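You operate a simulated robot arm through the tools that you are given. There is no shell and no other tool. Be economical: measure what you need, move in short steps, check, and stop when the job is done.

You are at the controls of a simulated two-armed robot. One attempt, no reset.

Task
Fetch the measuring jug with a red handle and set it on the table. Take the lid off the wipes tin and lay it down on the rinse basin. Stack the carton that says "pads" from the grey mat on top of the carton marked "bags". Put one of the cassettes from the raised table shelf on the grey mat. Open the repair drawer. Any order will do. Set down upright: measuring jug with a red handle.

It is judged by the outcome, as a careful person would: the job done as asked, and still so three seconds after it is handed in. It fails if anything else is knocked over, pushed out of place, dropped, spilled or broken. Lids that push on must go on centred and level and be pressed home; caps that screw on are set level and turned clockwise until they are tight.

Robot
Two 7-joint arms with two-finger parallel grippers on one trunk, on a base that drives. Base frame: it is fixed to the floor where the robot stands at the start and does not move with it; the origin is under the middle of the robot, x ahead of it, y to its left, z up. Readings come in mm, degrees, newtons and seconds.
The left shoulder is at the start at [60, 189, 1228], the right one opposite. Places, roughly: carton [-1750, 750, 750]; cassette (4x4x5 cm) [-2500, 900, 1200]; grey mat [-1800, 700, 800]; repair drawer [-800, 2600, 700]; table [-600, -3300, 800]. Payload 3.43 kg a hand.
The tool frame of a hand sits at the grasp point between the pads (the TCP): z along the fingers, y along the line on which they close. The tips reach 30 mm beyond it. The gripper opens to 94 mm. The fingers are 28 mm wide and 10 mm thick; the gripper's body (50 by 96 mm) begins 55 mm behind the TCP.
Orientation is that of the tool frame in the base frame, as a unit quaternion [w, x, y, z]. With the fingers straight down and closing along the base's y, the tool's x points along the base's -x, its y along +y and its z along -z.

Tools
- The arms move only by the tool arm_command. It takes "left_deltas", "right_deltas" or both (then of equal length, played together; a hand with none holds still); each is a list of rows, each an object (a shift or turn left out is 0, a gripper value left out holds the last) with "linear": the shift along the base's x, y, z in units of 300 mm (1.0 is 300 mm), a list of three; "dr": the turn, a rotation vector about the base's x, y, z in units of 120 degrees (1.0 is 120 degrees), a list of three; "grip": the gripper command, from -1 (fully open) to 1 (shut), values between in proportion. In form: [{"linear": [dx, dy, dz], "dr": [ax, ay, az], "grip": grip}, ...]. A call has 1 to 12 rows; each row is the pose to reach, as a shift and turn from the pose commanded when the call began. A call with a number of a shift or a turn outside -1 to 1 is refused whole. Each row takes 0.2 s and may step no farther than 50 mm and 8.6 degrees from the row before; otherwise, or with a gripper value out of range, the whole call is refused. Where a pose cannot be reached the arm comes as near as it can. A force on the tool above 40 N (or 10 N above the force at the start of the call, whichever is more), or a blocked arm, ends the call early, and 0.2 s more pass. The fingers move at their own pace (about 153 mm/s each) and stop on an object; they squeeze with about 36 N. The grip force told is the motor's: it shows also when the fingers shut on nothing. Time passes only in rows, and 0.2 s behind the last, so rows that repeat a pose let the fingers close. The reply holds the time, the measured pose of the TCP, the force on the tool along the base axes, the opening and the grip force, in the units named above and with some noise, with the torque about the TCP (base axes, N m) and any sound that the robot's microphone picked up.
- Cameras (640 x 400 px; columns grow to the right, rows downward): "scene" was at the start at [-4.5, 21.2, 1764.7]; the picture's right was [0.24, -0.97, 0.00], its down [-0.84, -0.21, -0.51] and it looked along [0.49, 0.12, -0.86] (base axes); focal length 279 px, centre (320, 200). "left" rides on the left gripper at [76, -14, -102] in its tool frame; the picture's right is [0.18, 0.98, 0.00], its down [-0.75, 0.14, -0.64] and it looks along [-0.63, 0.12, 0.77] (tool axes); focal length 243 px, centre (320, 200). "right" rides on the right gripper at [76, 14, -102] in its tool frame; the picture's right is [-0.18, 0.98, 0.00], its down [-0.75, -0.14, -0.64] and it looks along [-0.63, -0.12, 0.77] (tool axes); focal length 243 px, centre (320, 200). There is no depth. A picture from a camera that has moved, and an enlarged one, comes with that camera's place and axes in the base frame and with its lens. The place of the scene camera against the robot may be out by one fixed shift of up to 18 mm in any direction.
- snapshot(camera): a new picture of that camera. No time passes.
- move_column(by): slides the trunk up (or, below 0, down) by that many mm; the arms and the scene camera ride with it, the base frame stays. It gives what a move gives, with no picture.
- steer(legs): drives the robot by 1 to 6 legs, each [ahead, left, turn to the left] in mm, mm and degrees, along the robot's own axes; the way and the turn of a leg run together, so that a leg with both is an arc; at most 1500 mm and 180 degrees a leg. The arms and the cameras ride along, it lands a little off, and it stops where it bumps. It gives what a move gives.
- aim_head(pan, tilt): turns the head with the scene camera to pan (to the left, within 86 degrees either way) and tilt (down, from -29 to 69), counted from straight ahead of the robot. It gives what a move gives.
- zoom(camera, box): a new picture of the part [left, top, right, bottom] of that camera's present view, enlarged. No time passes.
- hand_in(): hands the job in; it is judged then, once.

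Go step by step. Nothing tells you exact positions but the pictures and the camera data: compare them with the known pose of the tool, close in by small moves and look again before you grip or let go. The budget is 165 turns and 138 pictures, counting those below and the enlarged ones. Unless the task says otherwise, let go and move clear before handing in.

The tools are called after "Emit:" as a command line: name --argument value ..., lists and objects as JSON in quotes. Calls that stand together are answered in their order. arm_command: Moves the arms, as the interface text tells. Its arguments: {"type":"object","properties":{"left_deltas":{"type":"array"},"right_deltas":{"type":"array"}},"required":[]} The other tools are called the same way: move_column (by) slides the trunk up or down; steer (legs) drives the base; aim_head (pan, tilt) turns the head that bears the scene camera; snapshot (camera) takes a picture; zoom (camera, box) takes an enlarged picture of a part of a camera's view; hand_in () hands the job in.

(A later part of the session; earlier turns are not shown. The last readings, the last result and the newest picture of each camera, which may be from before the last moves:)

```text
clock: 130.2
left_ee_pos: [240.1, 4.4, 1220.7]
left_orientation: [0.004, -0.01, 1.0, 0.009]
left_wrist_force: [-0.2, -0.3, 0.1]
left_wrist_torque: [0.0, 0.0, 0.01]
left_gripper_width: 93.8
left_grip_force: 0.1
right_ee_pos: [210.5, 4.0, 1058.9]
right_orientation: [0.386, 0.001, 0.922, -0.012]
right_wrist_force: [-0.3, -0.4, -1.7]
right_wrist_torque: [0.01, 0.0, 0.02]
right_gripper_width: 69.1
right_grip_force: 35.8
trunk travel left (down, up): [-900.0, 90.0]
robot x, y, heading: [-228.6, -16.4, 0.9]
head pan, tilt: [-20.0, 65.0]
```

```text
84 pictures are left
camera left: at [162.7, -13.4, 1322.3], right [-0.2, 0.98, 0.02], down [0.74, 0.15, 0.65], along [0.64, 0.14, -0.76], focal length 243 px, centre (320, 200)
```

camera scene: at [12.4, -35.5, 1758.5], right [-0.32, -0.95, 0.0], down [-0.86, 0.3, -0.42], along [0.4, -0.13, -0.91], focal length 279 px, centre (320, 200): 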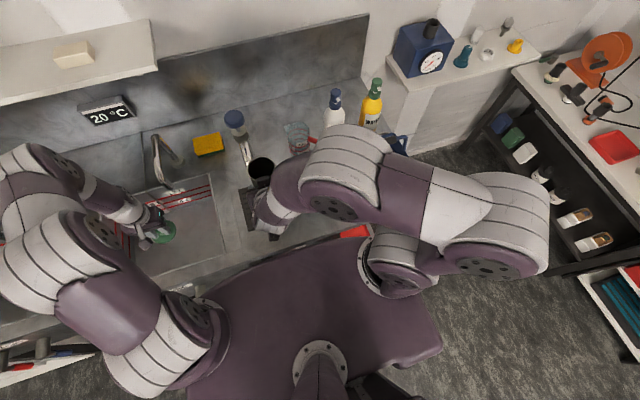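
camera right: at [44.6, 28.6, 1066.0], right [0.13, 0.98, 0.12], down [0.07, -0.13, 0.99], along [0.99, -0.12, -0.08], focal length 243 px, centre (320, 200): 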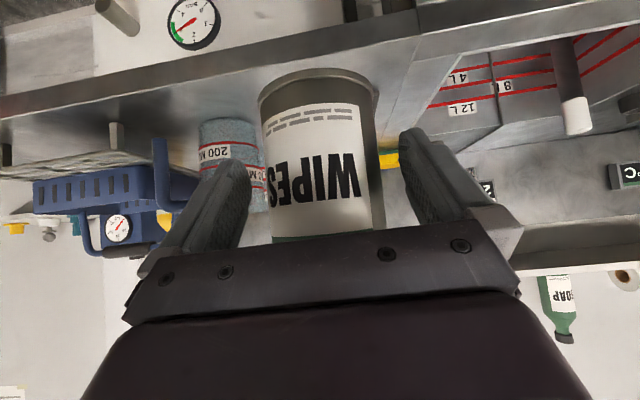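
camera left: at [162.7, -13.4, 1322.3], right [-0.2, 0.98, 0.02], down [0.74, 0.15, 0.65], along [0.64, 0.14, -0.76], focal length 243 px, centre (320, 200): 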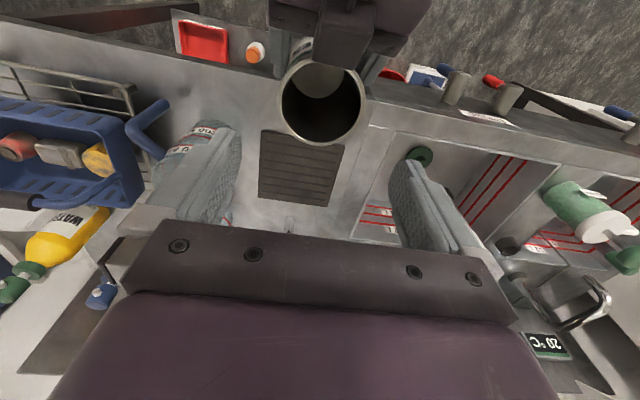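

Rim is at z≈1123, centred. Descending 106 mm and gripping the tin's upper body.

Emit:
arm_command --left_deltas '[{"linear": [-0.01, 0, -0.13]}, {"linear": [-0.015, 0, -0.24]}, {"linear": [-0.015, 0, -0.31]}, {"linear": [-0.015, 0, -0.35]}, {"linear": [-0.015, 0, -0.35], "grip": 0.3}, {"linear": [-0.015, 0, -0.35], "grip": 1}, {"linear": [-0.015, 0, -0.35], "grip": 1}, {"linear": [-0.015, 0, -0.35], "grip": 1}]'

Emit:
snapshot --camera "left"

```text
clock: 132.0
left_ee_pos: [232.9, 6.2, 1117.6]
left_orientation: [0.004, -0.011, 1.0, 0.009]
left_wrist_force: [-5.2, -6.7, 5.2]
left_wrist_torque: [-0.88, 0.35, 0.1]
left_gripper_width: 70.5
left_grip_force: 35.9
right_ee_pos: [211.2, 5.8, 1060.0]
right_orientation: [0.386, 0.001, 0.923, -0.012]
right_wrist_force: [5.4, 6.8, -5.8]
right_wrist_torque: [0.53, 0.14, 0.07]
right_gripper_width: 69.0
right_grip_force: 36.1
trunk travel left (down, up): [-900.0, 90.0]
robot x, y, heading: [-228.1, -16.5, 0.9]
head pan, tilt: [-20.0, 65.0]
```

```text
83 pictures are left
camera left: at [155.6, -11.5, 1220.6], right [-0.2, 0.98, 0.02], down [0.74, 0.15, 0.65], along [0.64, 0.14, -0.76], focal length 243 px, centre (320, 200)
```

left: 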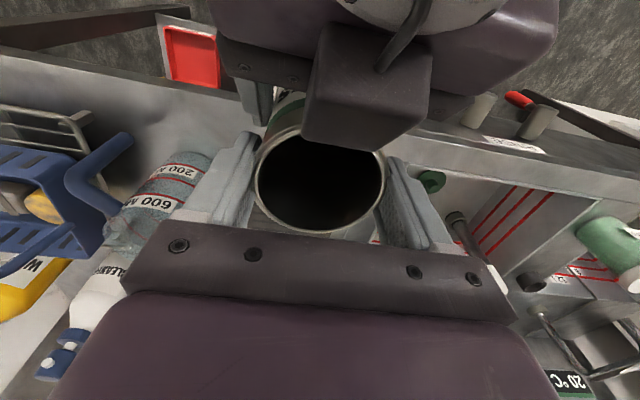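

Both hands hold the tin. Releasing with the right hand and backing it away.

Emit:
arm_command --right_deltas '[{"grip": 0}, {"grip": -1}, {"grip": -1}, {"linear": [-0.07, 0, -0.01]}, {"linear": [-0.14, 0, -0.01]}, {"linear": [-0.22, 0, 0]}, {"linear": [-0.22, -0.12, 0]}, {"linear": [-0.2, -0.25, 0]}, {"linear": [-0.15, -0.4, 0]}, {"linear": [-0.1, -0.55, 0]}]'

Emit:
snapshot --camera "left"

```text
clock: 134.2
left_ee_pos: [232.9, 5.2, 1118.1]
left_orientation: [0.004, -0.011, 1.0, 0.009]
left_wrist_force: [0.4, 0.2, 0.6]
left_wrist_torque: [0.0, 0.03, 0.0]
left_gripper_width: 70.4
left_grip_force: 36.1
right_ee_pos: [181.7, -157.7, 1061.7]
right_orientation: [0.384, 0.0, 0.923, -0.016]
right_wrist_force: [-0.5, -0.3, 0.5]
right_wrist_torque: [0.03, -0.01, 0.0]
right_gripper_width: 94.0
right_grip_force: 0.0
right hand out of reach, approached as far as the arm can: row 10
trunk travel left (down, up): [-900.0, 90.0]
robot x, y, heading: [-229.4, -20.0, 0.8]
head pan, tilt: [-20.0, 65.0]
```

```text
82 pictures are left
camera left: at [156.2, -12.6, 1220.4], right [-0.2, 0.98, 0.02], down [0.75, 0.14, 0.65], along [0.63, 0.15, -0.76], focal length 243 px, centre (320, 200)
```

left: 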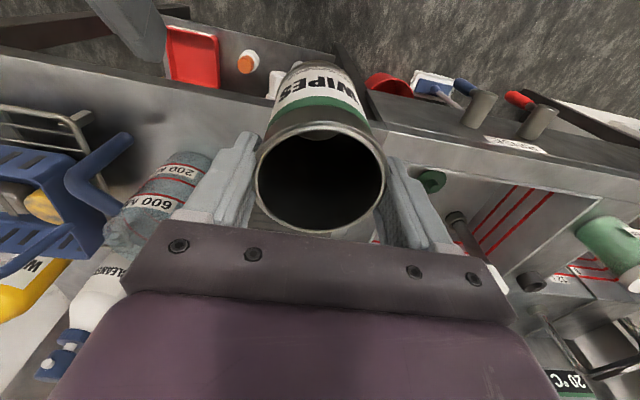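

Tin is held by the left hand. Restoring the right hand to vertical and raised, and carrying the tin toward its basin spot.

Emit:
arm_command --right_deltas '[{"linear": [0, 0, 0.08], "dr": [0, 0.06, 0]}, {"linear": [0, 0, 0.16], "dr": [0, 0.12, 0]}, {"linear": [0, 0, 0.24], "dr": [0, 0.18, 0]}, {"linear": [0, 0, 0.32], "dr": [0, 0.24, 0]}, {"linear": [-0.05, 0, 0.4], "dr": [0, 0.3, 0]}, {"linear": [-0.1, 0, 0.48], "dr": [0, 0.36, 0]}, {"linear": [-0.2, 0, 0.5], "dr": [0, 0.376, 0]}, {"linear": [-0.3, 0, 0.5], "dr": [0, 0.376, 0]}]' --left_deltas '[{"linear": [0, 0, 0.1]}, {"linear": [0, 0.1, 0.1]}, {"linear": [-0.05, 0.22, 0.1]}, {"linear": [-0.1, 0.34, 0.1]}, {"linear": [-0.15, 0.46, 0.1]}, {"linear": [-0.2, 0.58, 0.1]}, {"linear": [-0.22, 0.7, 0.1]}, {"linear": [-0.233, 0.8, 0.1]}]'

Emit:
steer --legs '[[300, 0, 0]]'

Emit:
snapshot --camera "left"

```text
clock: 136.0
left_ee_pos: [159.4, 247.6, 1146.1]
left_orientation: [0.004, -0.012, 1.0, 0.008]
left_wrist_force: [0.6, 0.0, -1.1]
left_wrist_torque: [0.01, -0.01, 0.01]
left_gripper_width: 70.3
left_grip_force: 35.7
right_ee_pos: [91.0, -158.8, 1210.9]
right_orientation: [0.003, -0.002, 1.0, -0.011]
right_wrist_force: [0.0, 0.4, -0.2]
right_wrist_torque: [0.01, 0.0, 0.0]
right_gripper_width: 94.0
right_grip_force: 0.0
right hand out of reach, approached as far as the arm can: row 4, 5
trunk travel left (down, up): [-900.0, 90.0]
robot x, y, heading: [-228.1, -19.4, 1.2]
head pan, tilt: [-20.0, 65.0]
```

```text
clock: 138.2
left_ee_pos: [456.9, 252.2, 1144.4]
left_orientation: [0.003, -0.015, 1.0, 0.01]
left_wrist_force: [-0.5, -0.1, -1.2]
left_wrist_torque: [-0.01, 0.0, 0.0]
left_gripper_width: 70.3
left_grip_force: 36.0
right_ee_pos: [394.0, -153.3, 1210.8]
right_orientation: [0.001, -0.009, 1.0, -0.011]
right_wrist_force: [-0.2, -0.2, -0.6]
right_wrist_torque: [0.0, 0.04, 0.03]
right_gripper_width: 94.0
right_grip_force: 0.1
trunk travel left (down, up): [-900.0, 90.0]
robot x, y, heading: [67.7, -17.1, 1.9]
head pan, tilt: [-20.0, 65.0]
stopped in leg 1: the robot was blocked; the commanded pose is now the measured one
```

```text
81 pictures are left
camera left: at [381.5, 235.1, 1246.0], right [-0.21, 0.98, 0.02], down [0.75, 0.15, 0.65], along [0.63, 0.15, -0.76], focal length 243 px, centre (320, 200)
```

left: 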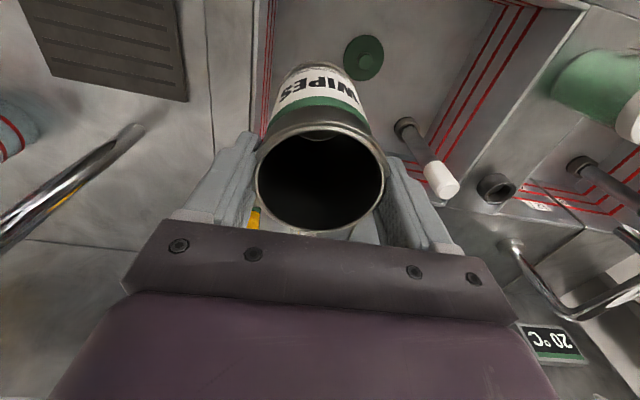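

Lowering the tin to its original spot.

Emit:
arm_command --left_deltas '[{"linear": [0.02, -0.02, -0.1]}, {"linear": [0.02, -0.02, -0.25]}, {"linear": [0.02, -0.02, -0.4]}, {"linear": [0.02, -0.02, -0.55]}, {"linear": [0.02, -0.02, -0.7]}, {"linear": [0.02, -0.02, -0.82]}, {"linear": [0.02, -0.02, -0.9]}]'

Emit:
snapshot --camera "left"

Emit:
arm_command --left_deltas '[{"linear": [0, 0, -0.02]}, {"linear": [0, 0, -0.04]}, {"linear": [0, 0, -0.055]}, {"linear": [0, 0, -0.07]}, {"linear": [0, 0, -0.085]}, {"linear": [0, 0, -0.1]}, {"linear": [0, 0, -0.115]}, {"linear": [0, 0, -0.13]}, {"linear": [0, 0, -0.145]}]'

```text
clock: 139.8
left_ee_pos: [463.4, 250.3, 874.0]
left_orientation: [0.004, -0.016, 1.0, 0.009]
left_wrist_force: [1.4, 0.4, -0.7]
left_wrist_torque: [0.03, -0.01, 0.0]
left_gripper_width: 70.3
left_grip_force: 36.0
right_ee_pos: [392.5, -151.9, 1210.4]
right_orientation: [0.001, -0.009, 1.0, -0.012]
right_wrist_force: [-0.2, 0.2, 0.1]
right_wrist_torque: [0.0, -0.01, 0.0]
right_gripper_width: 93.9
right_grip_force: 0.0
trunk travel left (down, up): [-900.0, 90.0]
robot x, y, heading: [68.5, -15.7, 1.5]
head pan, tilt: [-20.0, 65.0]
```

```text
80 pictures are left
camera left: at [386.4, 231.2, 975.2], right [-0.21, 0.98, 0.02], down [0.74, 0.15, 0.65], along [0.63, 0.15, -0.76], focal length 243 px, centre (320, 200)
```

left: 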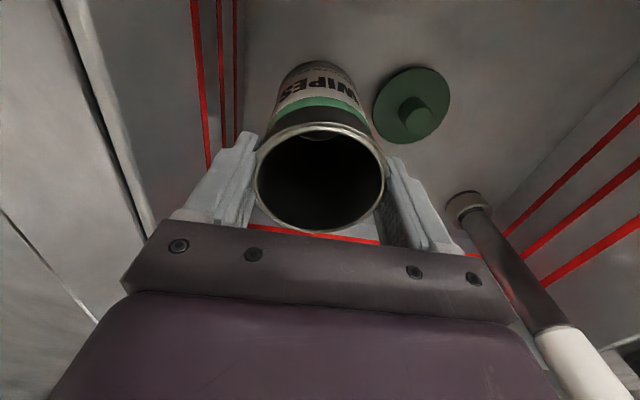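

```text
clock: 141.8
left_ee_pos: [460.9, 247.1, 833.1]
left_orientation: [0.004, -0.015, 1.0, 0.009]
left_wrist_force: [-3.4, 0.8, 27.3]
left_wrist_torque: [-0.44, 0.01, 0.1]
left_gripper_width: 70.8
left_grip_force: 35.8
right_ee_pos: [389.2, -152.1, 1210.3]
right_orientation: [0.003, -0.009, 1.0, -0.011]
right_wrist_force: [0.4, -0.1, 0.4]
right_wrist_torque: [-0.01, 0.01, 0.05]
right_gripper_width: 94.2
right_grip_force: 0.0
trunk travel left (down, up): [-900.0, 90.0]
robot x, y, heading: [71.7, -15.8, 1.8]
head pan, tilt: [-20.0, 65.0]
```

Tin is on the floor. Opening slightly and rising.

Emit:
arm_command --left_deltas '[{"linear": [0, 0, 0.008], "grip": -0.55}, {"linear": [0, 0, 0.008], "grip": -0.7}, {"linear": [0, 0, 0.06]}, {"linear": [0, 0, 0.2]}, {"linear": [0, 0, 0.35]}, {"linear": [0, 0, 0.5]}, {"linear": [0, 0, 0.65]}, {"linear": [0, 0, 0.8]}, {"linear": [0, 0, 0.95]}]'

Emit:
snapshot --camera "left"

Emit:
snapshot --camera "right"

```text
clock: 143.8
left_ee_pos: [459.1, 249.5, 1118.3]
left_orientation: [0.004, -0.015, 1.0, 0.008]
left_wrist_force: [-0.1, 0.6, -0.3]
left_wrist_torque: [0.0, -0.05, 0.03]
left_gripper_width: 79.9
left_grip_force: 0.0
right_ee_pos: [390.3, -153.9, 1211.1]
right_orientation: [0.002, -0.008, 1.0, -0.011]
right_wrist_force: [0.8, 0.2, 0.3]
right_wrist_torque: [0.0, -0.03, -0.05]
right_gripper_width: 93.9
right_grip_force: 0.0
trunk travel left (down, up): [-900.0, 90.0]
robot x, y, heading: [70.8, -19.2, 1.8]
head pan, tilt: [-20.0, 65.0]
```

```text
79 pictures are left
camera left: at [382.8, 230.6, 1220.3], right [-0.21, 0.98, 0.02], down [0.74, 0.15, 0.65], along [0.63, 0.15, -0.76], focal length 243 px, centre (320, 200)
```

left: 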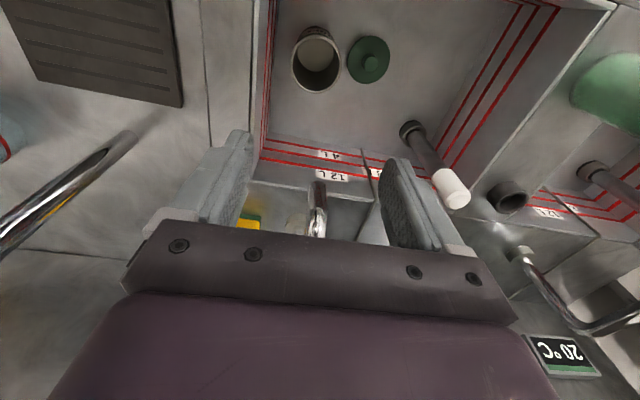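

```text
78 pictures are left
camera right: at [312.3, -137.3, 1312.7], right [0.17, 0.99, -0.02], down [0.75, -0.11, 0.65], along [0.64, -0.12, -0.76], focal length 243 px, centre (320, 200)
```

right: 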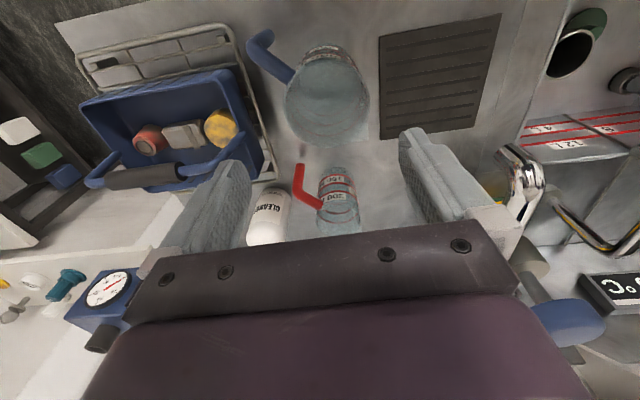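

Lid and tin are fine in the basin. Next the red-handled jug near (605, -154): yawing the right hand 90° so the fingers close fore-aft, clear of the handle.

Emit:
arm_command --right_deltas '[{"linear": [0.03, 0, 0], "dr": [0, 0, -0.07]}, {"linear": [0.06, 0, 0], "dr": [0, 0, -0.14]}, {"linear": [0.09, 0, 0], "dr": [0, 0, -0.21]}, {"linear": [0.12, 0, 0], "dr": [0, 0, -0.28]}, {"linear": [0.15, 0, 0], "dr": [0, 0, -0.35]}, {"linear": [0.18, 0, 0], "dr": [0, 0, -0.42]}, {"linear": [0.21, 0, 0], "dr": [0, 0, -0.49]}, {"linear": [0.24, 0, 0], "dr": [0, 0, -0.56]}, {"linear": [0.27, 0, 0], "dr": [0, 0, -0.63]}, {"linear": [0.3, 0, 0], "dr": [0, 0, -0.7]}, {"linear": [0.35, 0, 0], "dr": [0, 0, -0.75]}, {"linear": [0.4, 0, 0], "dr": [0, 0, -0.75]}]'

Emit:
snapshot --camera "right"

Emit:
aim_head --pan -25 --tilt 50

Emit:
snapshot --camera "scene"

```text
clock: 146.4
left_ee_pos: [462.3, 250.2, 1117.4]
left_orientation: [0.003, -0.015, 1.0, 0.008]
left_wrist_force: [-0.3, 0.4, -0.6]
left_wrist_torque: [-0.02, 0.0, 0.05]
left_gripper_width: 79.9
left_grip_force: 0.0
right_ee_pos: [511.3, -151.8, 1210.3]
right_orientation: [-0.005, 0.7, 0.714, -0.01]
right_wrist_force: [0.8, 0.4, -0.4]
right_wrist_torque: [0.01, 0.01, 0.02]
right_gripper_width: 94.1
right_grip_force: 0.0
trunk travel left (down, up): [-900.0, 90.0]
robot x, y, heading: [69.7, -18.6, 1.8]
head pan, tilt: [-20.0, 65.0]
```

```text
77 pictures are left
camera right: at [526.3, -75.4, 1312.0], right [0.99, -0.17, -0.02], down [-0.11, -0.75, 0.65], along [-0.13, -0.64, -0.76], focal length 243 px, centre (320, 200)
```

right: 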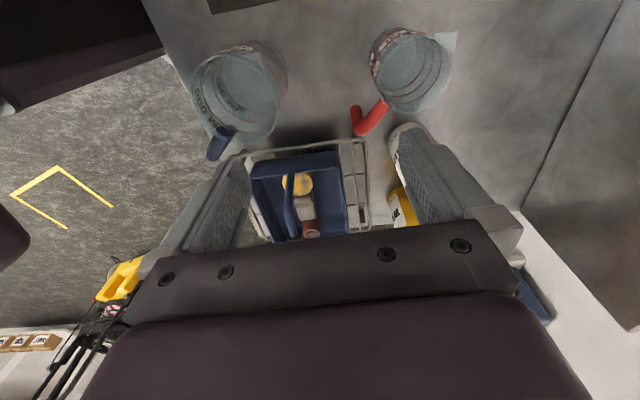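

```text
clock: 147.2
left_ee_pos: [460.3, 249.1, 1117.7]
left_orientation: [0.004, -0.016, 1.0, 0.009]
left_wrist_force: [0.0, -1.0, -0.2]
left_wrist_torque: [0.03, -0.01, -0.01]
left_gripper_width: 80.0
left_grip_force: 0.1
right_ee_pos: [510.2, -152.9, 1211.4]
right_orientation: [-0.006, 0.701, 0.713, -0.01]
right_wrist_force: [1.3, -0.1, 0.1]
right_wrist_torque: [0.03, -0.03, 0.01]
right_gripper_width: 94.1
right_grip_force: 0.0
trunk travel left (down, up): [-900.0, 90.0]
robot x, y, heading: [71.3, -15.4, 1.7]
head pan, tilt: [-25.0, 50.0]
```

```text
76 pictures are left
camera scene: at [69.8, -43.7, 1776.7], right [-0.39, -0.92, 0.0], down [-0.7, 0.3, -0.64], along [0.59, -0.25, -0.77], focal length 279 px, centre (320, 200)
```

scene: 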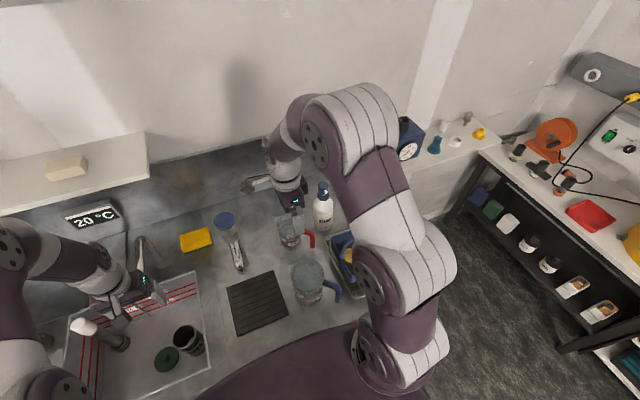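

The jug rim is near (600, -154, 1035). Moving above it with a further slight yaw, then checking.

Emit:
arm_command --right_deltas '[{"linear": [0.1, 0, 0], "dr": [0, 0, -0.06]}, {"linear": [0.2, 0, 0], "dr": [0, 0, -0.12]}, {"linear": [0.3, -0.005, -0.08], "dr": [0, 0, -0.17]}, {"linear": [0.3, -0.005, -0.18], "dr": [0, 0, -0.17]}]'

Emit:
snapshot --camera "right"

```text
clock: 148.2
left_ee_pos: [461.9, 250.7, 1118.2]
left_orientation: [0.003, -0.015, 1.0, 0.009]
left_wrist_force: [0.3, 0.4, -0.3]
left_wrist_torque: [0.02, 0.01, 0.0]
left_gripper_width: 79.8
left_grip_force: 0.0
right_ee_pos: [602.1, -152.3, 1157.4]
right_orientation: [-0.008, 0.817, 0.577, -0.009]
right_wrist_force: [0.3, -0.2, -0.6]
right_wrist_torque: [0.02, -0.01, 0.0]
right_gripper_width: 93.8
right_grip_force: 0.1
trunk travel left (down, up): [-900.0, 90.0]
robot x, y, heading: [67.4, -15.8, 2.0]
head pan, tilt: [-25.0, 50.0]
```

```text
75 pictures are left
camera right: at [643.1, -85.7, 1259.2], right [0.87, -0.5, -0.02], down [-0.37, -0.67, 0.65], along [-0.34, -0.55, -0.76], focal length 243 px, centre (320, 200)
```

right: 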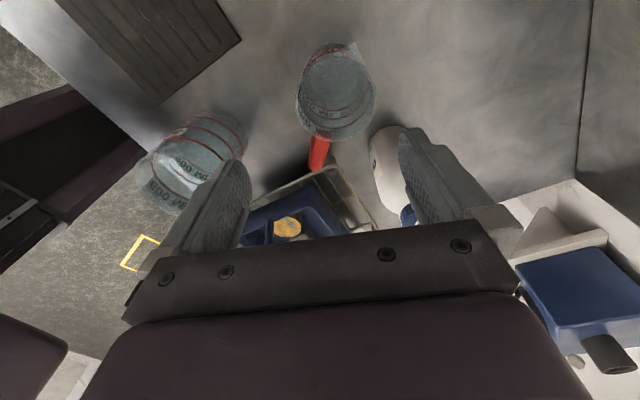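

Emit:
arm_command --right_deltas '[{"linear": [0.027, 0, -0.12]}, {"linear": [0.027, 0, -0.24]}]'

Emit:
snapshot --camera "right"

```text
clock: 148.8
left_ee_pos: [462.3, 248.6, 1118.0]
left_orientation: [0.004, -0.016, 1.0, 0.01]
left_wrist_force: [0.5, 0.1, 0.6]
left_wrist_torque: [0.02, 0.02, -0.01]
left_gripper_width: 80.1
left_grip_force: 0.1
right_ee_pos: [611.8, -153.5, 1085.7]
right_orientation: [-0.008, 0.816, 0.578, -0.009]
right_wrist_force: [0.0, -0.1, -0.7]
right_wrist_torque: [0.04, 0.0, -0.03]
right_gripper_width: 94.0
right_grip_force: 0.1
trunk travel left (down, up): [-900.0, 90.0]
robot x, y, heading: [65.5, -13.1, 1.6]
head pan, tilt: [-25.0, 50.0]
```

```text
74 pictures are left
camera right: at [652.0, -87.0, 1187.9], right [0.87, -0.5, -0.02], down [-0.37, -0.67, 0.65], along [-0.34, -0.55, -0.76], focal length 243 px, centre (320, 200)
```

right: 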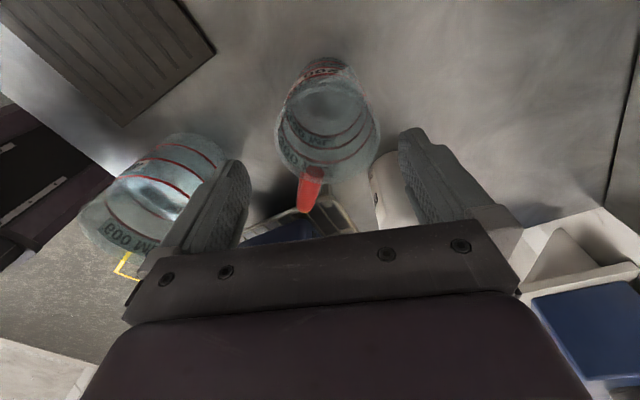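

Jug is centred between the fingers with the handle clear. Descending around it.

Emit:
arm_command --right_deltas '[{"linear": [0.02, 0.012, -0.06]}, {"linear": [0.02, 0.012, -0.13]}, {"linear": [0.02, 0.012, -0.18]}]'

Emit:
snapshot --camera "right"

```text
clock: 149.6
left_ee_pos: [461.0, 250.3, 1118.9]
left_orientation: [0.004, -0.017, 1.0, 0.009]
left_wrist_force: [0.3, 1.0, 0.4]
left_wrist_torque: [0.01, 0.01, -0.01]
left_gripper_width: 79.9
left_grip_force: 0.0
right_ee_pos: [615.1, -151.1, 1032.4]
right_orientation: [-0.008, 0.816, 0.578, -0.009]
right_wrist_force: [1.1, 0.1, 0.3]
right_wrist_torque: [0.01, 0.0, -0.03]
right_gripper_width: 93.8
right_grip_force: 0.1
trunk travel left (down, up): [-900.0, 90.0]
robot x, y, heading: [69.0, -14.3, 1.8]
head pan, tilt: [-25.0, 50.0]
```

```text
73 pictures are left
camera right: at [655.4, -83.2, 1133.2], right [0.87, -0.5, -0.02], down [-0.37, -0.67, 0.65], along [-0.34, -0.55, -0.76], focal length 243 px, centre (320, 200)
```

right: 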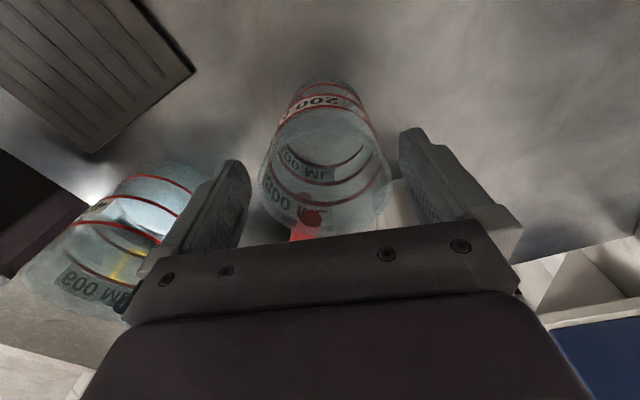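

Centred. Lowering 33 mm more and closing on the jug body.

Emit:
arm_command --right_deltas '[{"linear": [0.0, 0.0, -0.06]}, {"linear": [0.0, 0.0, -0.11]}, {"linear": [0.0, 0.0, -0.11], "grip": 0.1}, {"linear": [0.0, 0.0, -0.11], "grip": 0.4}, {"linear": [0.0, 0.0, -0.11], "grip": 1}, {"linear": [0.0, 0.0, -0.11], "grip": 1}]'

Emit:
snapshot --camera "right"

```text
clock: 151.0
left_ee_pos: [460.4, 250.3, 1118.3]
left_orientation: [0.004, -0.016, 1.0, 0.008]
left_wrist_force: [-0.5, 0.4, 0.0]
left_wrist_torque: [-0.02, 0.05, 0.04]
left_gripper_width: 79.9
left_grip_force: 0.0
right_ee_pos: [616.0, -151.0, 998.9]
right_orientation: [-0.008, 0.816, 0.578, -0.009]
right_wrist_force: [1.4, -0.1, 4.6]
right_wrist_torque: [-0.23, -0.01, 0.02]
right_gripper_width: 81.4
right_grip_force: 35.6
trunk travel left (down, up): [-900.0, 90.0]
robot x, y, heading: [71.6, -18.8, 1.7]
head pan, tilt: [-25.0, 50.0]
```

```text
72 pictures are left
camera right: at [656.2, -83.6, 1100.2], right [0.87, -0.5, -0.02], down [-0.37, -0.67, 0.65], along [-0.34, -0.55, -0.76], focal length 243 px, centre (320, 200)
```

right: 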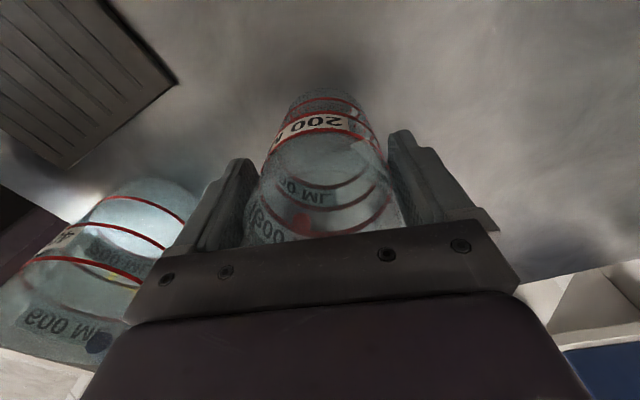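

Gripped at 81 mm. Lifting straight up.

Emit:
arm_command --right_deltas '[{"linear": [0, 0, 0.04]}, {"linear": [0, 0, 0.12]}, {"linear": [0, 0, 0.25]}, {"linear": [0, 0, 0.4]}, {"linear": [0, 0, 0.55]}, {"linear": [0, 0, 0.7]}, {"linear": [0, 0, 0.75]}]'

Emit:
snapshot --camera "right"

Emit:
snapshot --camera "scene"

```text
clock: 152.6
left_ee_pos: [460.9, 249.1, 1117.7]
left_orientation: [0.004, -0.015, 1.0, 0.009]
left_wrist_force: [-0.3, -0.2, -0.3]
left_wrist_torque: [0.01, 0.01, 0.01]
left_gripper_width: 79.6
left_grip_force: 0.1
right_ee_pos: [599.3, -150.3, 1210.6]
right_orientation: [-0.008, 0.816, 0.578, -0.008]
right_wrist_force: [-0.9, -0.2, -2.2]
right_wrist_torque: [0.04, -0.03, 0.0]
right_gripper_width: 81.7
right_grip_force: 36.4
right hand out of reach, approached as far as the arm can: row 6, 7
trunk travel left (down, up): [-900.0, 90.0]
robot x, y, heading: [69.2, -17.4, 1.8]
head pan, tilt: [-25.0, 50.0]
```

```text
71 pictures are left
camera right: at [640.2, -83.5, 1312.2], right [0.87, -0.5, -0.02], down [-0.37, -0.67, 0.65], along [-0.34, -0.55, -0.76], focal length 243 px, centre (320, 200)
```

right: 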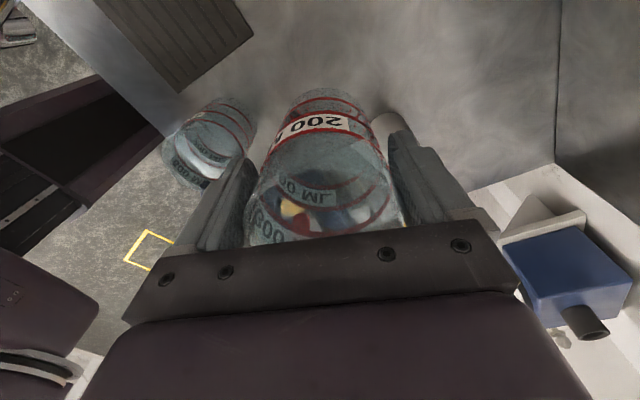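

```text
70 pictures are left
camera scene: at [69.7, -43.9, 1776.7], right [-0.4, -0.92, 0.0], down [-0.7, 0.3, -0.64], along [0.59, -0.25, -0.77], focal length 279 px, centre (320, 200)
```

scene: 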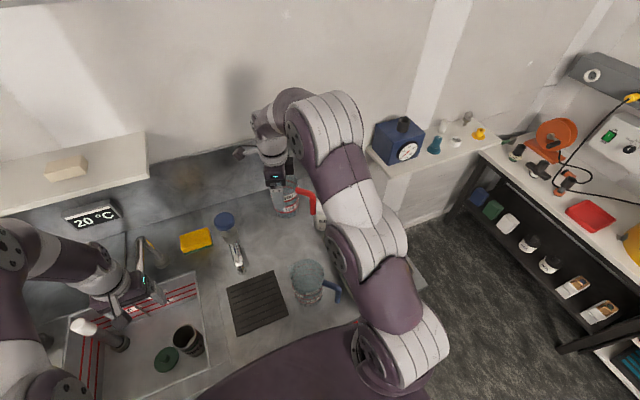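

Jug held upright. Backing away, retracting the hand, then driving to the doorway.

Emit:
steer --legs '[[-450, 0, 0]]'

Emit:
arm_command --right_deltas '[{"linear": [-0.1, 0, 0]}, {"linear": [-0.25, 0, 0]}, {"linear": [-0.4, 0, 0]}, {"linear": [-0.55, 0, 0]}, {"linear": [-0.65, 0, 0]}]'

Emit:
steer --legs '[[0, 0, -92], [0, -1300, 0], [450, -530, 0]]'

```text
clock: 155.3
left_ee_pos: [10.3, 236.5, 1116.9]
left_orientation: [0.003, -0.017, 1.0, 0.009]
left_wrist_force: [-0.1, -1.0, -0.4]
left_wrist_torque: [0.03, -0.03, 0.02]
left_gripper_width: 80.2
left_grip_force: 0.1
right_ee_pos: [152.3, -162.1, 1210.0]
right_orientation: [-0.008, 0.815, 0.579, -0.008]
right_wrist_force: [-0.1, -0.2, -0.9]
right_wrist_torque: [0.03, 0.03, -0.03]
right_gripper_width: 81.6
right_grip_force: 35.8
trunk travel left (down, up): [-900.0, 90.0]
robot x, y, heading: [-383.0, -30.6, 1.8]
head pan, tilt: [-25.0, 50.0]
```

```text
clock: 156.5
left_ee_pos: [10.6, 236.8, 1118.8]
left_orientation: [0.005, -0.018, 1.0, 0.009]
left_wrist_force: [-0.2, -0.3, -0.7]
left_wrist_torque: [-0.02, -0.02, 0.01]
left_gripper_width: 79.9
left_grip_force: 0.0
right_ee_pos: [-44.8, -162.4, 1212.7]
right_orientation: [-0.008, 0.815, 0.579, -0.008]
right_wrist_force: [-0.7, -0.2, -1.7]
right_wrist_torque: [0.04, -0.05, -0.01]
right_gripper_width: 81.5
right_grip_force: 35.3
trunk travel left (down, up): [-900.0, 90.0]
robot x, y, heading: [-379.4, -32.9, 1.9]
head pan, tilt: [-25.0, 50.0]
```

```text
clock: 170.4
left_ee_pos: [-1955.2, -850.6, 1117.9]
left_orientation: [0.01, 0.712, 0.702, 0.003]
left_wrist_force: [0.5, -0.6, -1.5]
left_wrist_torque: [-0.02, 0.01, 0.02]
left_gripper_width: 80.3
left_grip_force: 0.0
right_ee_pos: [-2350.6, -778.0, 1213.4]
right_orientation: [-0.01, 0.982, -0.189, -0.001]
right_wrist_force: [1.2, -0.2, -1.2]
right_wrist_torque: [0.0, 0.03, 0.01]
right_gripper_width: 81.6
right_grip_force: 36.1
trunk travel left (down, up): [-900.0, 90.0]
robot x, y, heading: [-2204.7, -446.1, -90.8]
head pan, tilt: [-25.0, 50.0]
```

Through the doorway and toward the table area.

Emit:
steer --legs '[[1400, 0, 0], [1400, 0, 0], [250, 350, 0]]'

Emit:
aim_head --pan 75 --tilt 35

Emit:
snapshot --camera "scene"

```text
clock: 186.2
left_ee_pos: [-1671.8, -3937.7, 1117.9]
left_orientation: [0.01, 0.719, 0.695, 0.002]
left_wrist_force: [0.0, 0.0, 0.8]
left_wrist_torque: [0.0, 0.0, 0.0]
left_gripper_width: 79.9
left_grip_force: 0.0
right_ee_pos: [-2066.8, -3856.7, 1213.2]
right_orientation: [-0.012, 0.98, -0.199, 0.001]
right_wrist_force: [0.2, 0.5, -1.3]
right_wrist_torque: [-0.03, -0.07, 0.01]
right_gripper_width: 81.4
right_grip_force: 36.3
trunk travel left (down, up): [-900.0, 90.0]
robot x, y, heading: [-1906.5, -3528.4, -92.0]
head pan, tilt: [-25.0, 50.0]
```

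```text
clock: 188.0
left_ee_pos: [-1671.6, -3938.0, 1119.1]
left_orientation: [0.009, 0.719, 0.695, 0.002]
left_wrist_force: [0.6, 0.0, -0.1]
left_wrist_torque: [0.03, 0.01, 0.05]
left_gripper_width: 79.9
left_grip_force: 0.1
right_ee_pos: [-2066.3, -3856.7, 1213.8]
right_orientation: [-0.012, 0.98, -0.2, 0.0]
right_wrist_force: [-0.4, 0.1, -2.0]
right_wrist_torque: [-0.01, -0.05, 0.0]
right_gripper_width: 81.5
right_grip_force: 35.8
trunk travel left (down, up): [-900.0, 90.0]
robot x, y, heading: [-1911.4, -3530.3, -91.9]
head pan, tilt: [75.0, 35.0]
```

```text
69 pictures are left
camera scene: at [-1834.5, -3490.9, 1798.5], right [-0.29, -0.96, 0.0], down [-0.55, 0.17, -0.82], along [0.78, -0.24, -0.57], focal length 279 px, centre (320, 200)
```

scene: 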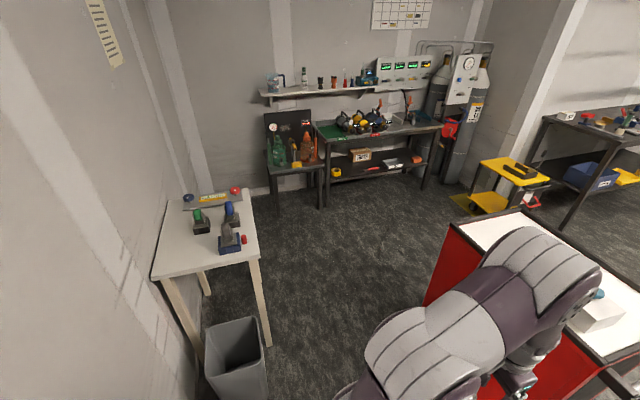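

Table spans x -865..-220, y -3490..-3010, with a bin in front. Free spot is its front-left part near (-775, -3215). I turn to face it from the southwest.

Emit:
steer --legs '[[0, 0, 167]]'

Emit:
steer --legs '[[50, -820, 0]]'

Emit:
aim_head --pan -15 --tilt 50

Emit:
snapshot --camera "scene"

```text
clock: 195.2
left_ee_pos: [-2049.2, -3077.6, 1119.3]
left_orientation: [-0.002, -0.607, 0.795, 0.009]
left_wrist_force: [-1.4, 0.6, 0.1]
left_wrist_torque: [0.0, 0.0, -0.02]
left_gripper_width: 80.1
left_grip_force: 0.0
right_ee_pos: [-1684.7, -3246.8, 1213.3]
right_orientation: [-0.001, 0.313, 0.95, -0.012]
right_wrist_force: [0.2, 0.0, -1.7]
right_wrist_torque: [0.04, 0.04, -0.01]
right_gripper_width: 81.4
right_grip_force: 36.4
trunk travel left (down, up): [-900.0, 90.0]
robot x, y, heading: [-1912.0, -3530.8, 74.6]
head pan, tilt: [75.0, 35.0]
```

```text
clock: 199.7
left_ee_pos: [-1214.2, -3258.3, 1118.0]
left_orientation: [-0.002, -0.601, 0.799, 0.009]
left_wrist_force: [0.2, -0.2, 0.2]
left_wrist_torque: [0.01, 0.01, -0.03]
left_gripper_width: 79.8
left_grip_force: 0.1
right_ee_pos: [-851.4, -3434.1, 1213.6]
right_orientation: [-0.001, 0.32, 0.947, -0.011]
right_wrist_force: [0.6, -0.4, -1.3]
right_wrist_torque: [0.05, 0.03, 0.03]
right_gripper_width: 81.5
right_grip_force: 36.1
trunk travel left (down, up): [-900.0, 90.0]
robot x, y, heading: [-1078.0, -3718.2, 73.7]
head pan, tilt: [75.0, 35.0]
```

```text
clock: 201.4
left_ee_pos: [-1214.0, -3259.6, 1118.6]
left_orientation: [-0.003, -0.601, 0.799, 0.01]
left_wrist_force: [-1.0, 0.1, -0.6]
left_wrist_torque: [0.02, -0.01, 0.04]
left_gripper_width: 80.1
left_grip_force: 0.0
right_ee_pos: [-849.8, -3433.6, 1214.0]
right_orientation: [-0.002, 0.319, 0.948, -0.012]
right_wrist_force: [0.7, 0.2, -1.4]
right_wrist_torque: [0.05, 0.0, 0.01]
right_gripper_width: 81.6
right_grip_force: 35.8
trunk travel left (down, up): [-900.0, 90.0]
robot x, y, heading: [-1078.3, -3711.2, 73.8]
head pan, tilt: [-15.0, 50.0]
```

```text
68 pictures are left
camera scene: at [-1067.2, -3700.1, 1776.7], right [0.86, -0.52, 0.0], down [-0.4, -0.66, -0.64], along [0.33, 0.55, -0.77], focal length 279 px, centre (320, 200)
```

scene: 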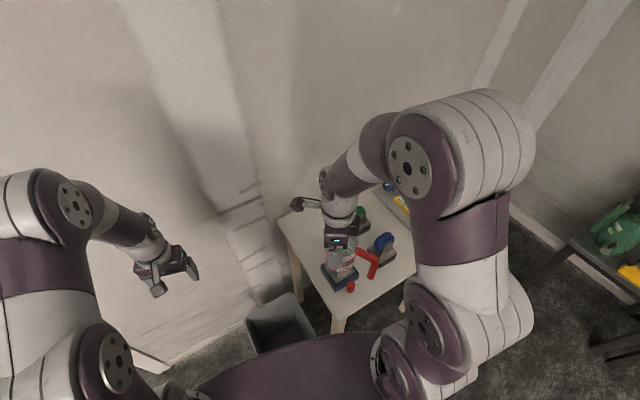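

Moving the jug over the free part of the table and looking with the wrist camera.

Emit:
arm_command --right_deltas '[{"linear": [0.05, 0.13, 0]}, {"linear": [0.1, 0.27, 0]}, {"linear": [0.15, 0.4, 0]}, {"linear": [0.2, 0.54, 0]}, {"linear": [0.2, 0.68, 0]}, {"linear": [0.2, 0.68, -0.15]}]'

Emit:
snapshot --camera "right"

Emit:
snapshot --camera "scene"

```text
clock: 202.8
left_ee_pos: [-1213.7, -3258.4, 1118.2]
left_orientation: [-0.003, -0.601, 0.799, 0.009]
left_wrist_force: [-0.6, -0.3, 0.0]
left_wrist_torque: [-0.01, 0.01, 0.04]
left_gripper_width: 79.8
left_grip_force: 0.0
right_ee_pos: [-786.2, -3231.9, 1169.5]
right_orientation: [-0.002, 0.32, 0.947, -0.012]
right_wrist_force: [-0.4, 0.5, -1.1]
right_wrist_torque: [0.03, -0.01, -0.01]
right_gripper_width: 81.5
right_grip_force: 36.3
right hand out of reach, approached as far as the arm can: row 5
trunk travel left (down, up): [-900.0, 90.0]
robot x, y, heading: [-1078.0, -3714.0, 73.9]
head pan, tilt: [-15.0, 50.0]
```

```text
67 pictures are left
camera right: at [-838.7, -3171.3, 1271.4], right [0.74, 0.67, -0.02], down [0.52, -0.56, 0.65], along [0.42, -0.49, -0.76], focal length 243 px, centre (320, 200)
```

right: 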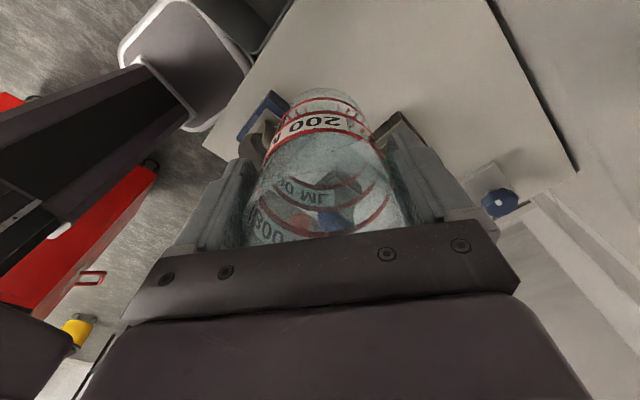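

```text
66 pictures are left
camera scene: at [-1066.7, -3700.0, 1776.8], right [0.86, -0.52, 0.0], down [-0.4, -0.66, -0.64], along [0.33, 0.55, -0.77], focal length 279 px, centre (320, 200)
```

scene: 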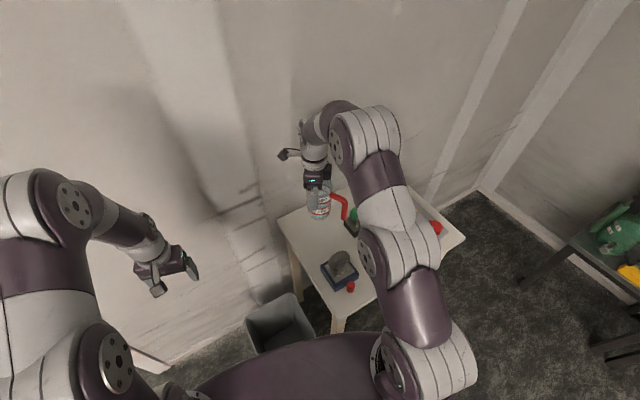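

Spot below the jug is free (dark block ~135 mm, green block ~175 mm away). Lowering.

Emit:
arm_command --right_deltas '[{"linear": [0, 0.03, -0.15]}, {"linear": [0, 0.05, -0.3]}, {"linear": [0, 0.05, -0.45]}, {"linear": [0, 0.05, -0.58]}, {"linear": [0, 0.05, -0.68]}]'

Emit:
snapshot --camera "right"

Emit:
snapshot --camera "scene"

```text
clock: 204.0
left_ee_pos: [-1212.8, -3257.6, 1118.2]
left_orientation: [-0.003, -0.601, 0.799, 0.01]
left_wrist_force: [0.3, -0.1, -0.5]
left_wrist_torque: [0.0, 0.01, 0.03]
left_gripper_width: 79.9
left_grip_force: 0.0
right_ee_pos: [-787.7, -3214.3, 963.0]
right_orientation: [-0.001, 0.32, 0.947, -0.012]
right_wrist_force: [0.1, 1.4, -1.3]
right_wrist_torque: [0.05, 0.04, -0.01]
right_gripper_width: 81.6
right_grip_force: 36.2
trunk travel left (down, up): [-900.0, 90.0]
robot x, y, heading: [-1079.7, -3714.2, 73.9]
head pan, tilt: [-15.0, 50.0]
```

```text
65 pictures are left
camera right: at [-839.6, -3153.2, 1064.7], right [0.74, 0.67, -0.02], down [0.52, -0.56, 0.65], along [0.42, -0.49, -0.76], focal length 243 px, centre (320, 200)
```

right: 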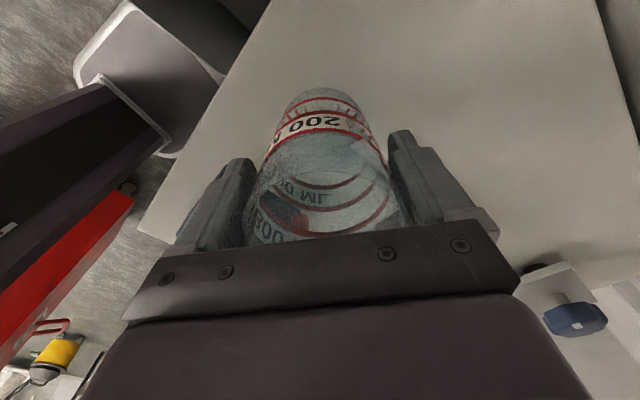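

```text
64 pictures are left
camera scene: at [-1066.2, -3699.1, 1776.8], right [0.86, -0.52, 0.0], down [-0.4, -0.66, -0.64], along [0.33, 0.55, -0.77], focal length 279 px, centre (320, 200)
```

scene: 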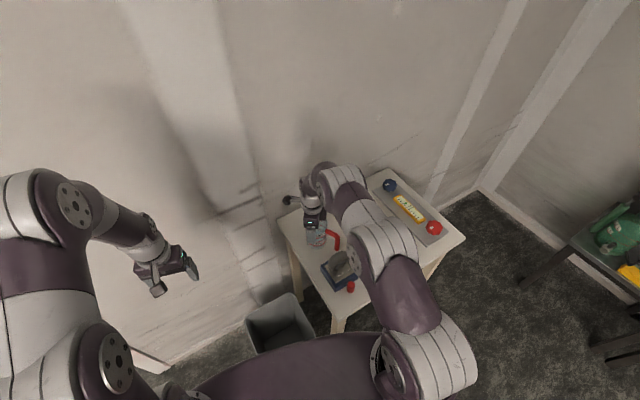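

Emit:
arm_command --right_deltas '[{"linear": [0, 0, -0.04]}, {"linear": [0, 0, -0.08]}, {"linear": [0, 0, -0.1]}, {"linear": [0, 0, -0.12]}, {"linear": [0, 0, -0.14]}, {"linear": [0, 0, -0.16]}, {"linear": [0, 0, -0.18]}, {"linear": [0, 0, -0.2]}, {"linear": [0, 0, -0.22]}, {"linear": [0, 0, -0.24]}]'

Emit:
snapshot --camera "right"

```text
clock: 205.6
left_ee_pos: [-1214.6, -3261.5, 1119.2]
left_orientation: [-0.001, -0.601, 0.799, 0.01]
left_wrist_force: [0.2, -0.2, -0.2]
left_wrist_torque: [-0.03, 0.03, -0.02]
left_gripper_width: 80.1
left_grip_force: 0.2
right_ee_pos: [-790.7, -3213.9, 916.1]
right_orientation: [-0.001, 0.32, 0.947, -0.009]
right_wrist_force: [-2.3, -5.7, 18.0]
right_wrist_torque: [-0.21, -0.6, -0.23]
right_gripper_width: 81.0
right_grip_force: 36.3
trunk travel left (down, up): [-900.0, 90.0]
robot x, y, heading: [-1082.9, -3711.3, 73.9]
head pan, tilt: [-15.0, 50.0]
stopped in row 7 (right hand): the force on the tool passed its limit (the readings are from after the stop); the commanded pose is now the measured one
```

```text
63 pictures are left
camera right: at [-842.2, -3154.9, 1017.4], right [0.74, 0.67, -0.02], down [0.52, -0.56, 0.65], along [0.42, -0.49, -0.76], focal length 243 px, centre (320, 200)
```

right: 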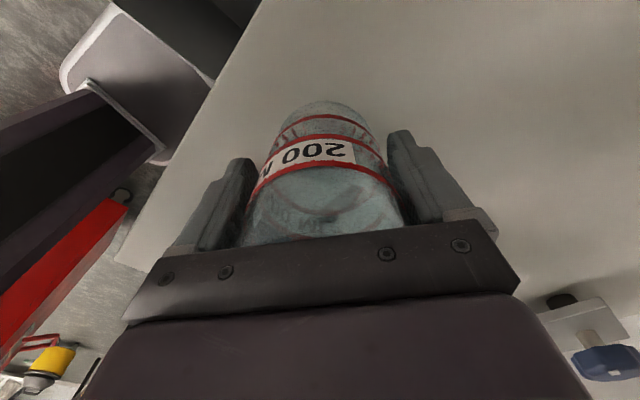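

Emit:
zoom --camera "scene" --box '[260, 160, 420, 310]'

```text
2.67 times, centred on (340, 235) of scene
camera zoom: at [-1068.6, -3703.3, 1776.4], right [0.86, -0.52, 0.0], down [-0.4, -0.65, -0.64], along [0.33, 0.55, -0.76], focal length 744 px, centre (267, 107)
```

zoom: 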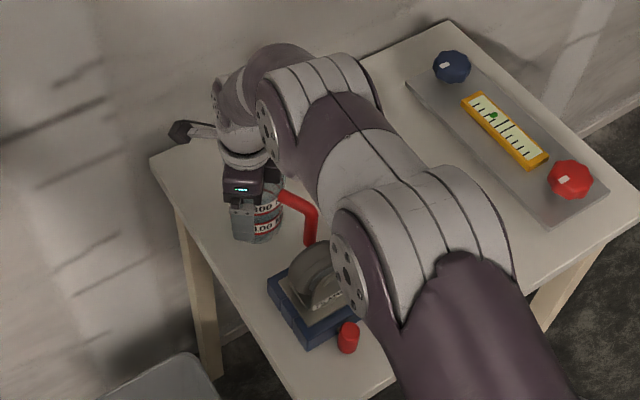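

The jug is standing on the table clear of the block. Relaxing the push, opening, and rising straight up.

Emit:
arm_command --right_deltas '[{"linear": [0, 0, 0.01]}, {"linear": [0, 0, 0.01], "grip": -0.85}, {"linear": [0, 0, 0.01], "grip": -1}, {"linear": [0, 0, 0.01], "grip": -1}, {"linear": [0, 0, 0.08]}, {"linear": [0, 0, 0.2]}, {"linear": [0, 0, 0.35]}, {"linear": [0, 0, 0.5]}, {"linear": [0, 0, 0.65]}, {"linear": [0, 0, 0.8]}]'

Emit:
snapshot --camera "right"

```text
clock: 207.8
left_ee_pos: [-1213.8, -3260.2, 1117.9]
left_orientation: [-0.001, -0.6, 0.8, 0.01]
left_wrist_force: [-0.3, -0.5, 0.0]
left_wrist_torque: [0.04, 0.0, 0.01]
left_gripper_width: 79.9
left_grip_force: 0.1
right_ee_pos: [-789.6, -3214.8, 1151.3]
right_orientation: [-0.001, 0.321, 0.947, -0.011]
right_wrist_force: [0.3, 0.8, 0.2]
right_wrist_torque: [0.0, -0.02, 0.03]
right_gripper_width: 94.2
right_grip_force: 0.0
trunk travel left (down, up): [-900.0, 90.0]
robot x, y, heading: [-1080.4, -3713.1, 73.7]
head pan, tilt: [-15.0, 50.0]
```

```text
61 pictures are left
camera right: at [-841.1, -3154.4, 1253.6], right [0.74, 0.67, -0.02], down [0.52, -0.56, 0.65], along [0.42, -0.49, -0.76], focal length 243 px, centre (320, 200)
```

right: 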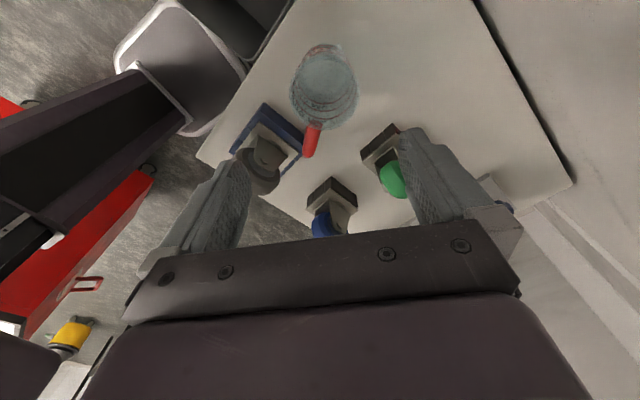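

The jug stands upright on the table. Retracting the right hand, then driving back to the main room.

Emit:
arm_command --right_deltas '[{"linear": [-0.05, -0.15, 0.1]}, {"linear": [-0.1, -0.3, 0.2]}, {"linear": [-0.15, -0.45, 0.2]}, {"linear": [-0.2, -0.6, 0.2]}, {"linear": [-0.2, -0.73, 0.2]}]'

Emit:
steer --legs '[[0, -30, 16], [-30, 1140, 0], [1300, 0, 0], [1300, 0, 0], [250, 0, 0]]'

Emit:
arm_command --right_deltas '[{"dr": [0, 0, 0.07]}, {"dr": [0, 0, 0.14]}, {"dr": [0, 0, 0.21]}, {"dr": [0, 0, 0.28]}, {"dr": [0, 0, 0.35]}, {"dr": [0, 0, 0.42]}, {"dr": [0, 0, 0.49]}, {"dr": [0, 0, 0.56]}, {"dr": [0, 0, 0.63]}, {"dr": [0, 0, 0.7]}, {"dr": [0, 0, 0.77]}, {"dr": [0, 0, 0.84]}]'

Emit:
aim_head --pan -10 --tilt 25

Emit:
snapshot --camera "scene"

```text
refused: row 1 steps farther than a row can; nothing moved
```

```text
clock: 228.0
left_ee_pos: [-2401.0, -505.8, 1119.0]
left_orientation: [0.003, 0.71, -0.704, -0.009]
left_wrist_force: [-0.7, 0.1, -0.2]
left_wrist_torque: [0.04, -0.01, 0.0]
left_gripper_width: 80.0
left_grip_force: 0.0
right_ee_pos: [-2006.0, -341.2, 1151.7]
right_orientation: [0.0, 0.181, 0.983, -0.011]
right_wrist_force: [0.2, -0.4, -0.4]
right_wrist_torque: [0.01, 0.01, 0.01]
right_gripper_width: 93.9
right_grip_force: 0.1
trunk travel left (down, up): [-900.0, 90.0]
robot x, y, heading: [-2143.7, -905.5, 90.3]
head pan, tilt: [-15.0, 50.0]
```

```text
clock: 230.6
left_ee_pos: [-2400.2, -505.3, 1117.7]
left_orientation: [0.004, 0.709, -0.705, -0.009]
left_wrist_force: [-0.6, 0.8, -0.1]
left_wrist_torque: [0.0, -0.02, 0.02]
left_gripper_width: 79.8
left_grip_force: 0.0
right_ee_pos: [-2007.4, -340.3, 1151.2]
right_orientation: [0.008, -0.644, 0.765, -0.007]
right_wrist_force: [0.3, 0.9, -0.1]
right_wrist_torque: [0.01, -0.02, -0.02]
right_gripper_width: 94.0
right_grip_force: 0.0
trunk travel left (down, up): [-900.0, 90.0]
robot x, y, heading: [-2146.7, -901.8, 90.1]
head pan, tilt: [-15.0, 50.0]
```

```text
clock: 231.5
left_ee_pos: [-2401.0, -505.4, 1117.7]
left_orientation: [0.004, 0.71, -0.704, -0.007]
left_wrist_force: [0.0, 0.6, -0.5]
left_wrist_torque: [0.0, 0.01, 0.01]
left_gripper_width: 79.9
left_grip_force: 0.1
right_ee_pos: [-2005.7, -340.5, 1150.9]
right_orientation: [0.008, -0.642, 0.766, -0.007]
right_wrist_force: [-0.3, 0.1, -0.1]
right_wrist_torque: [0.01, -0.01, -0.01]
right_gripper_width: 94.2
right_grip_force: 0.1
trunk travel left (down, up): [-900.0, 90.0]
robot x, y, heading: [-2141.0, -905.4, 90.5]
head pan, tilt: [-10.0, 25.0]
```

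```text
60 pictures are left
camera scene: at [-2138.3, -867.4, 1814.1], right [0.99, -0.17, 0.0], down [-0.07, -0.42, -0.91], along [0.15, 0.89, -0.42], focal length 279 px, centre (320, 200)
```

scene: 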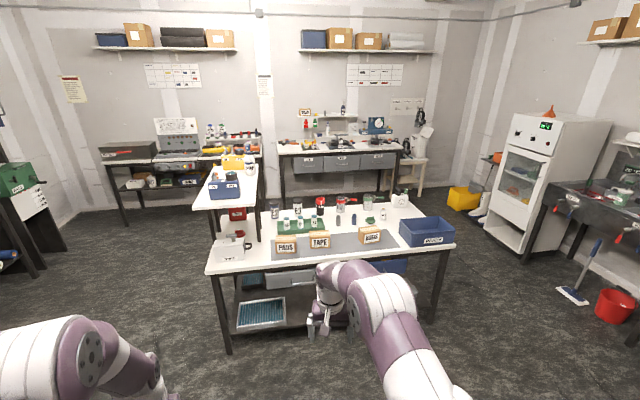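

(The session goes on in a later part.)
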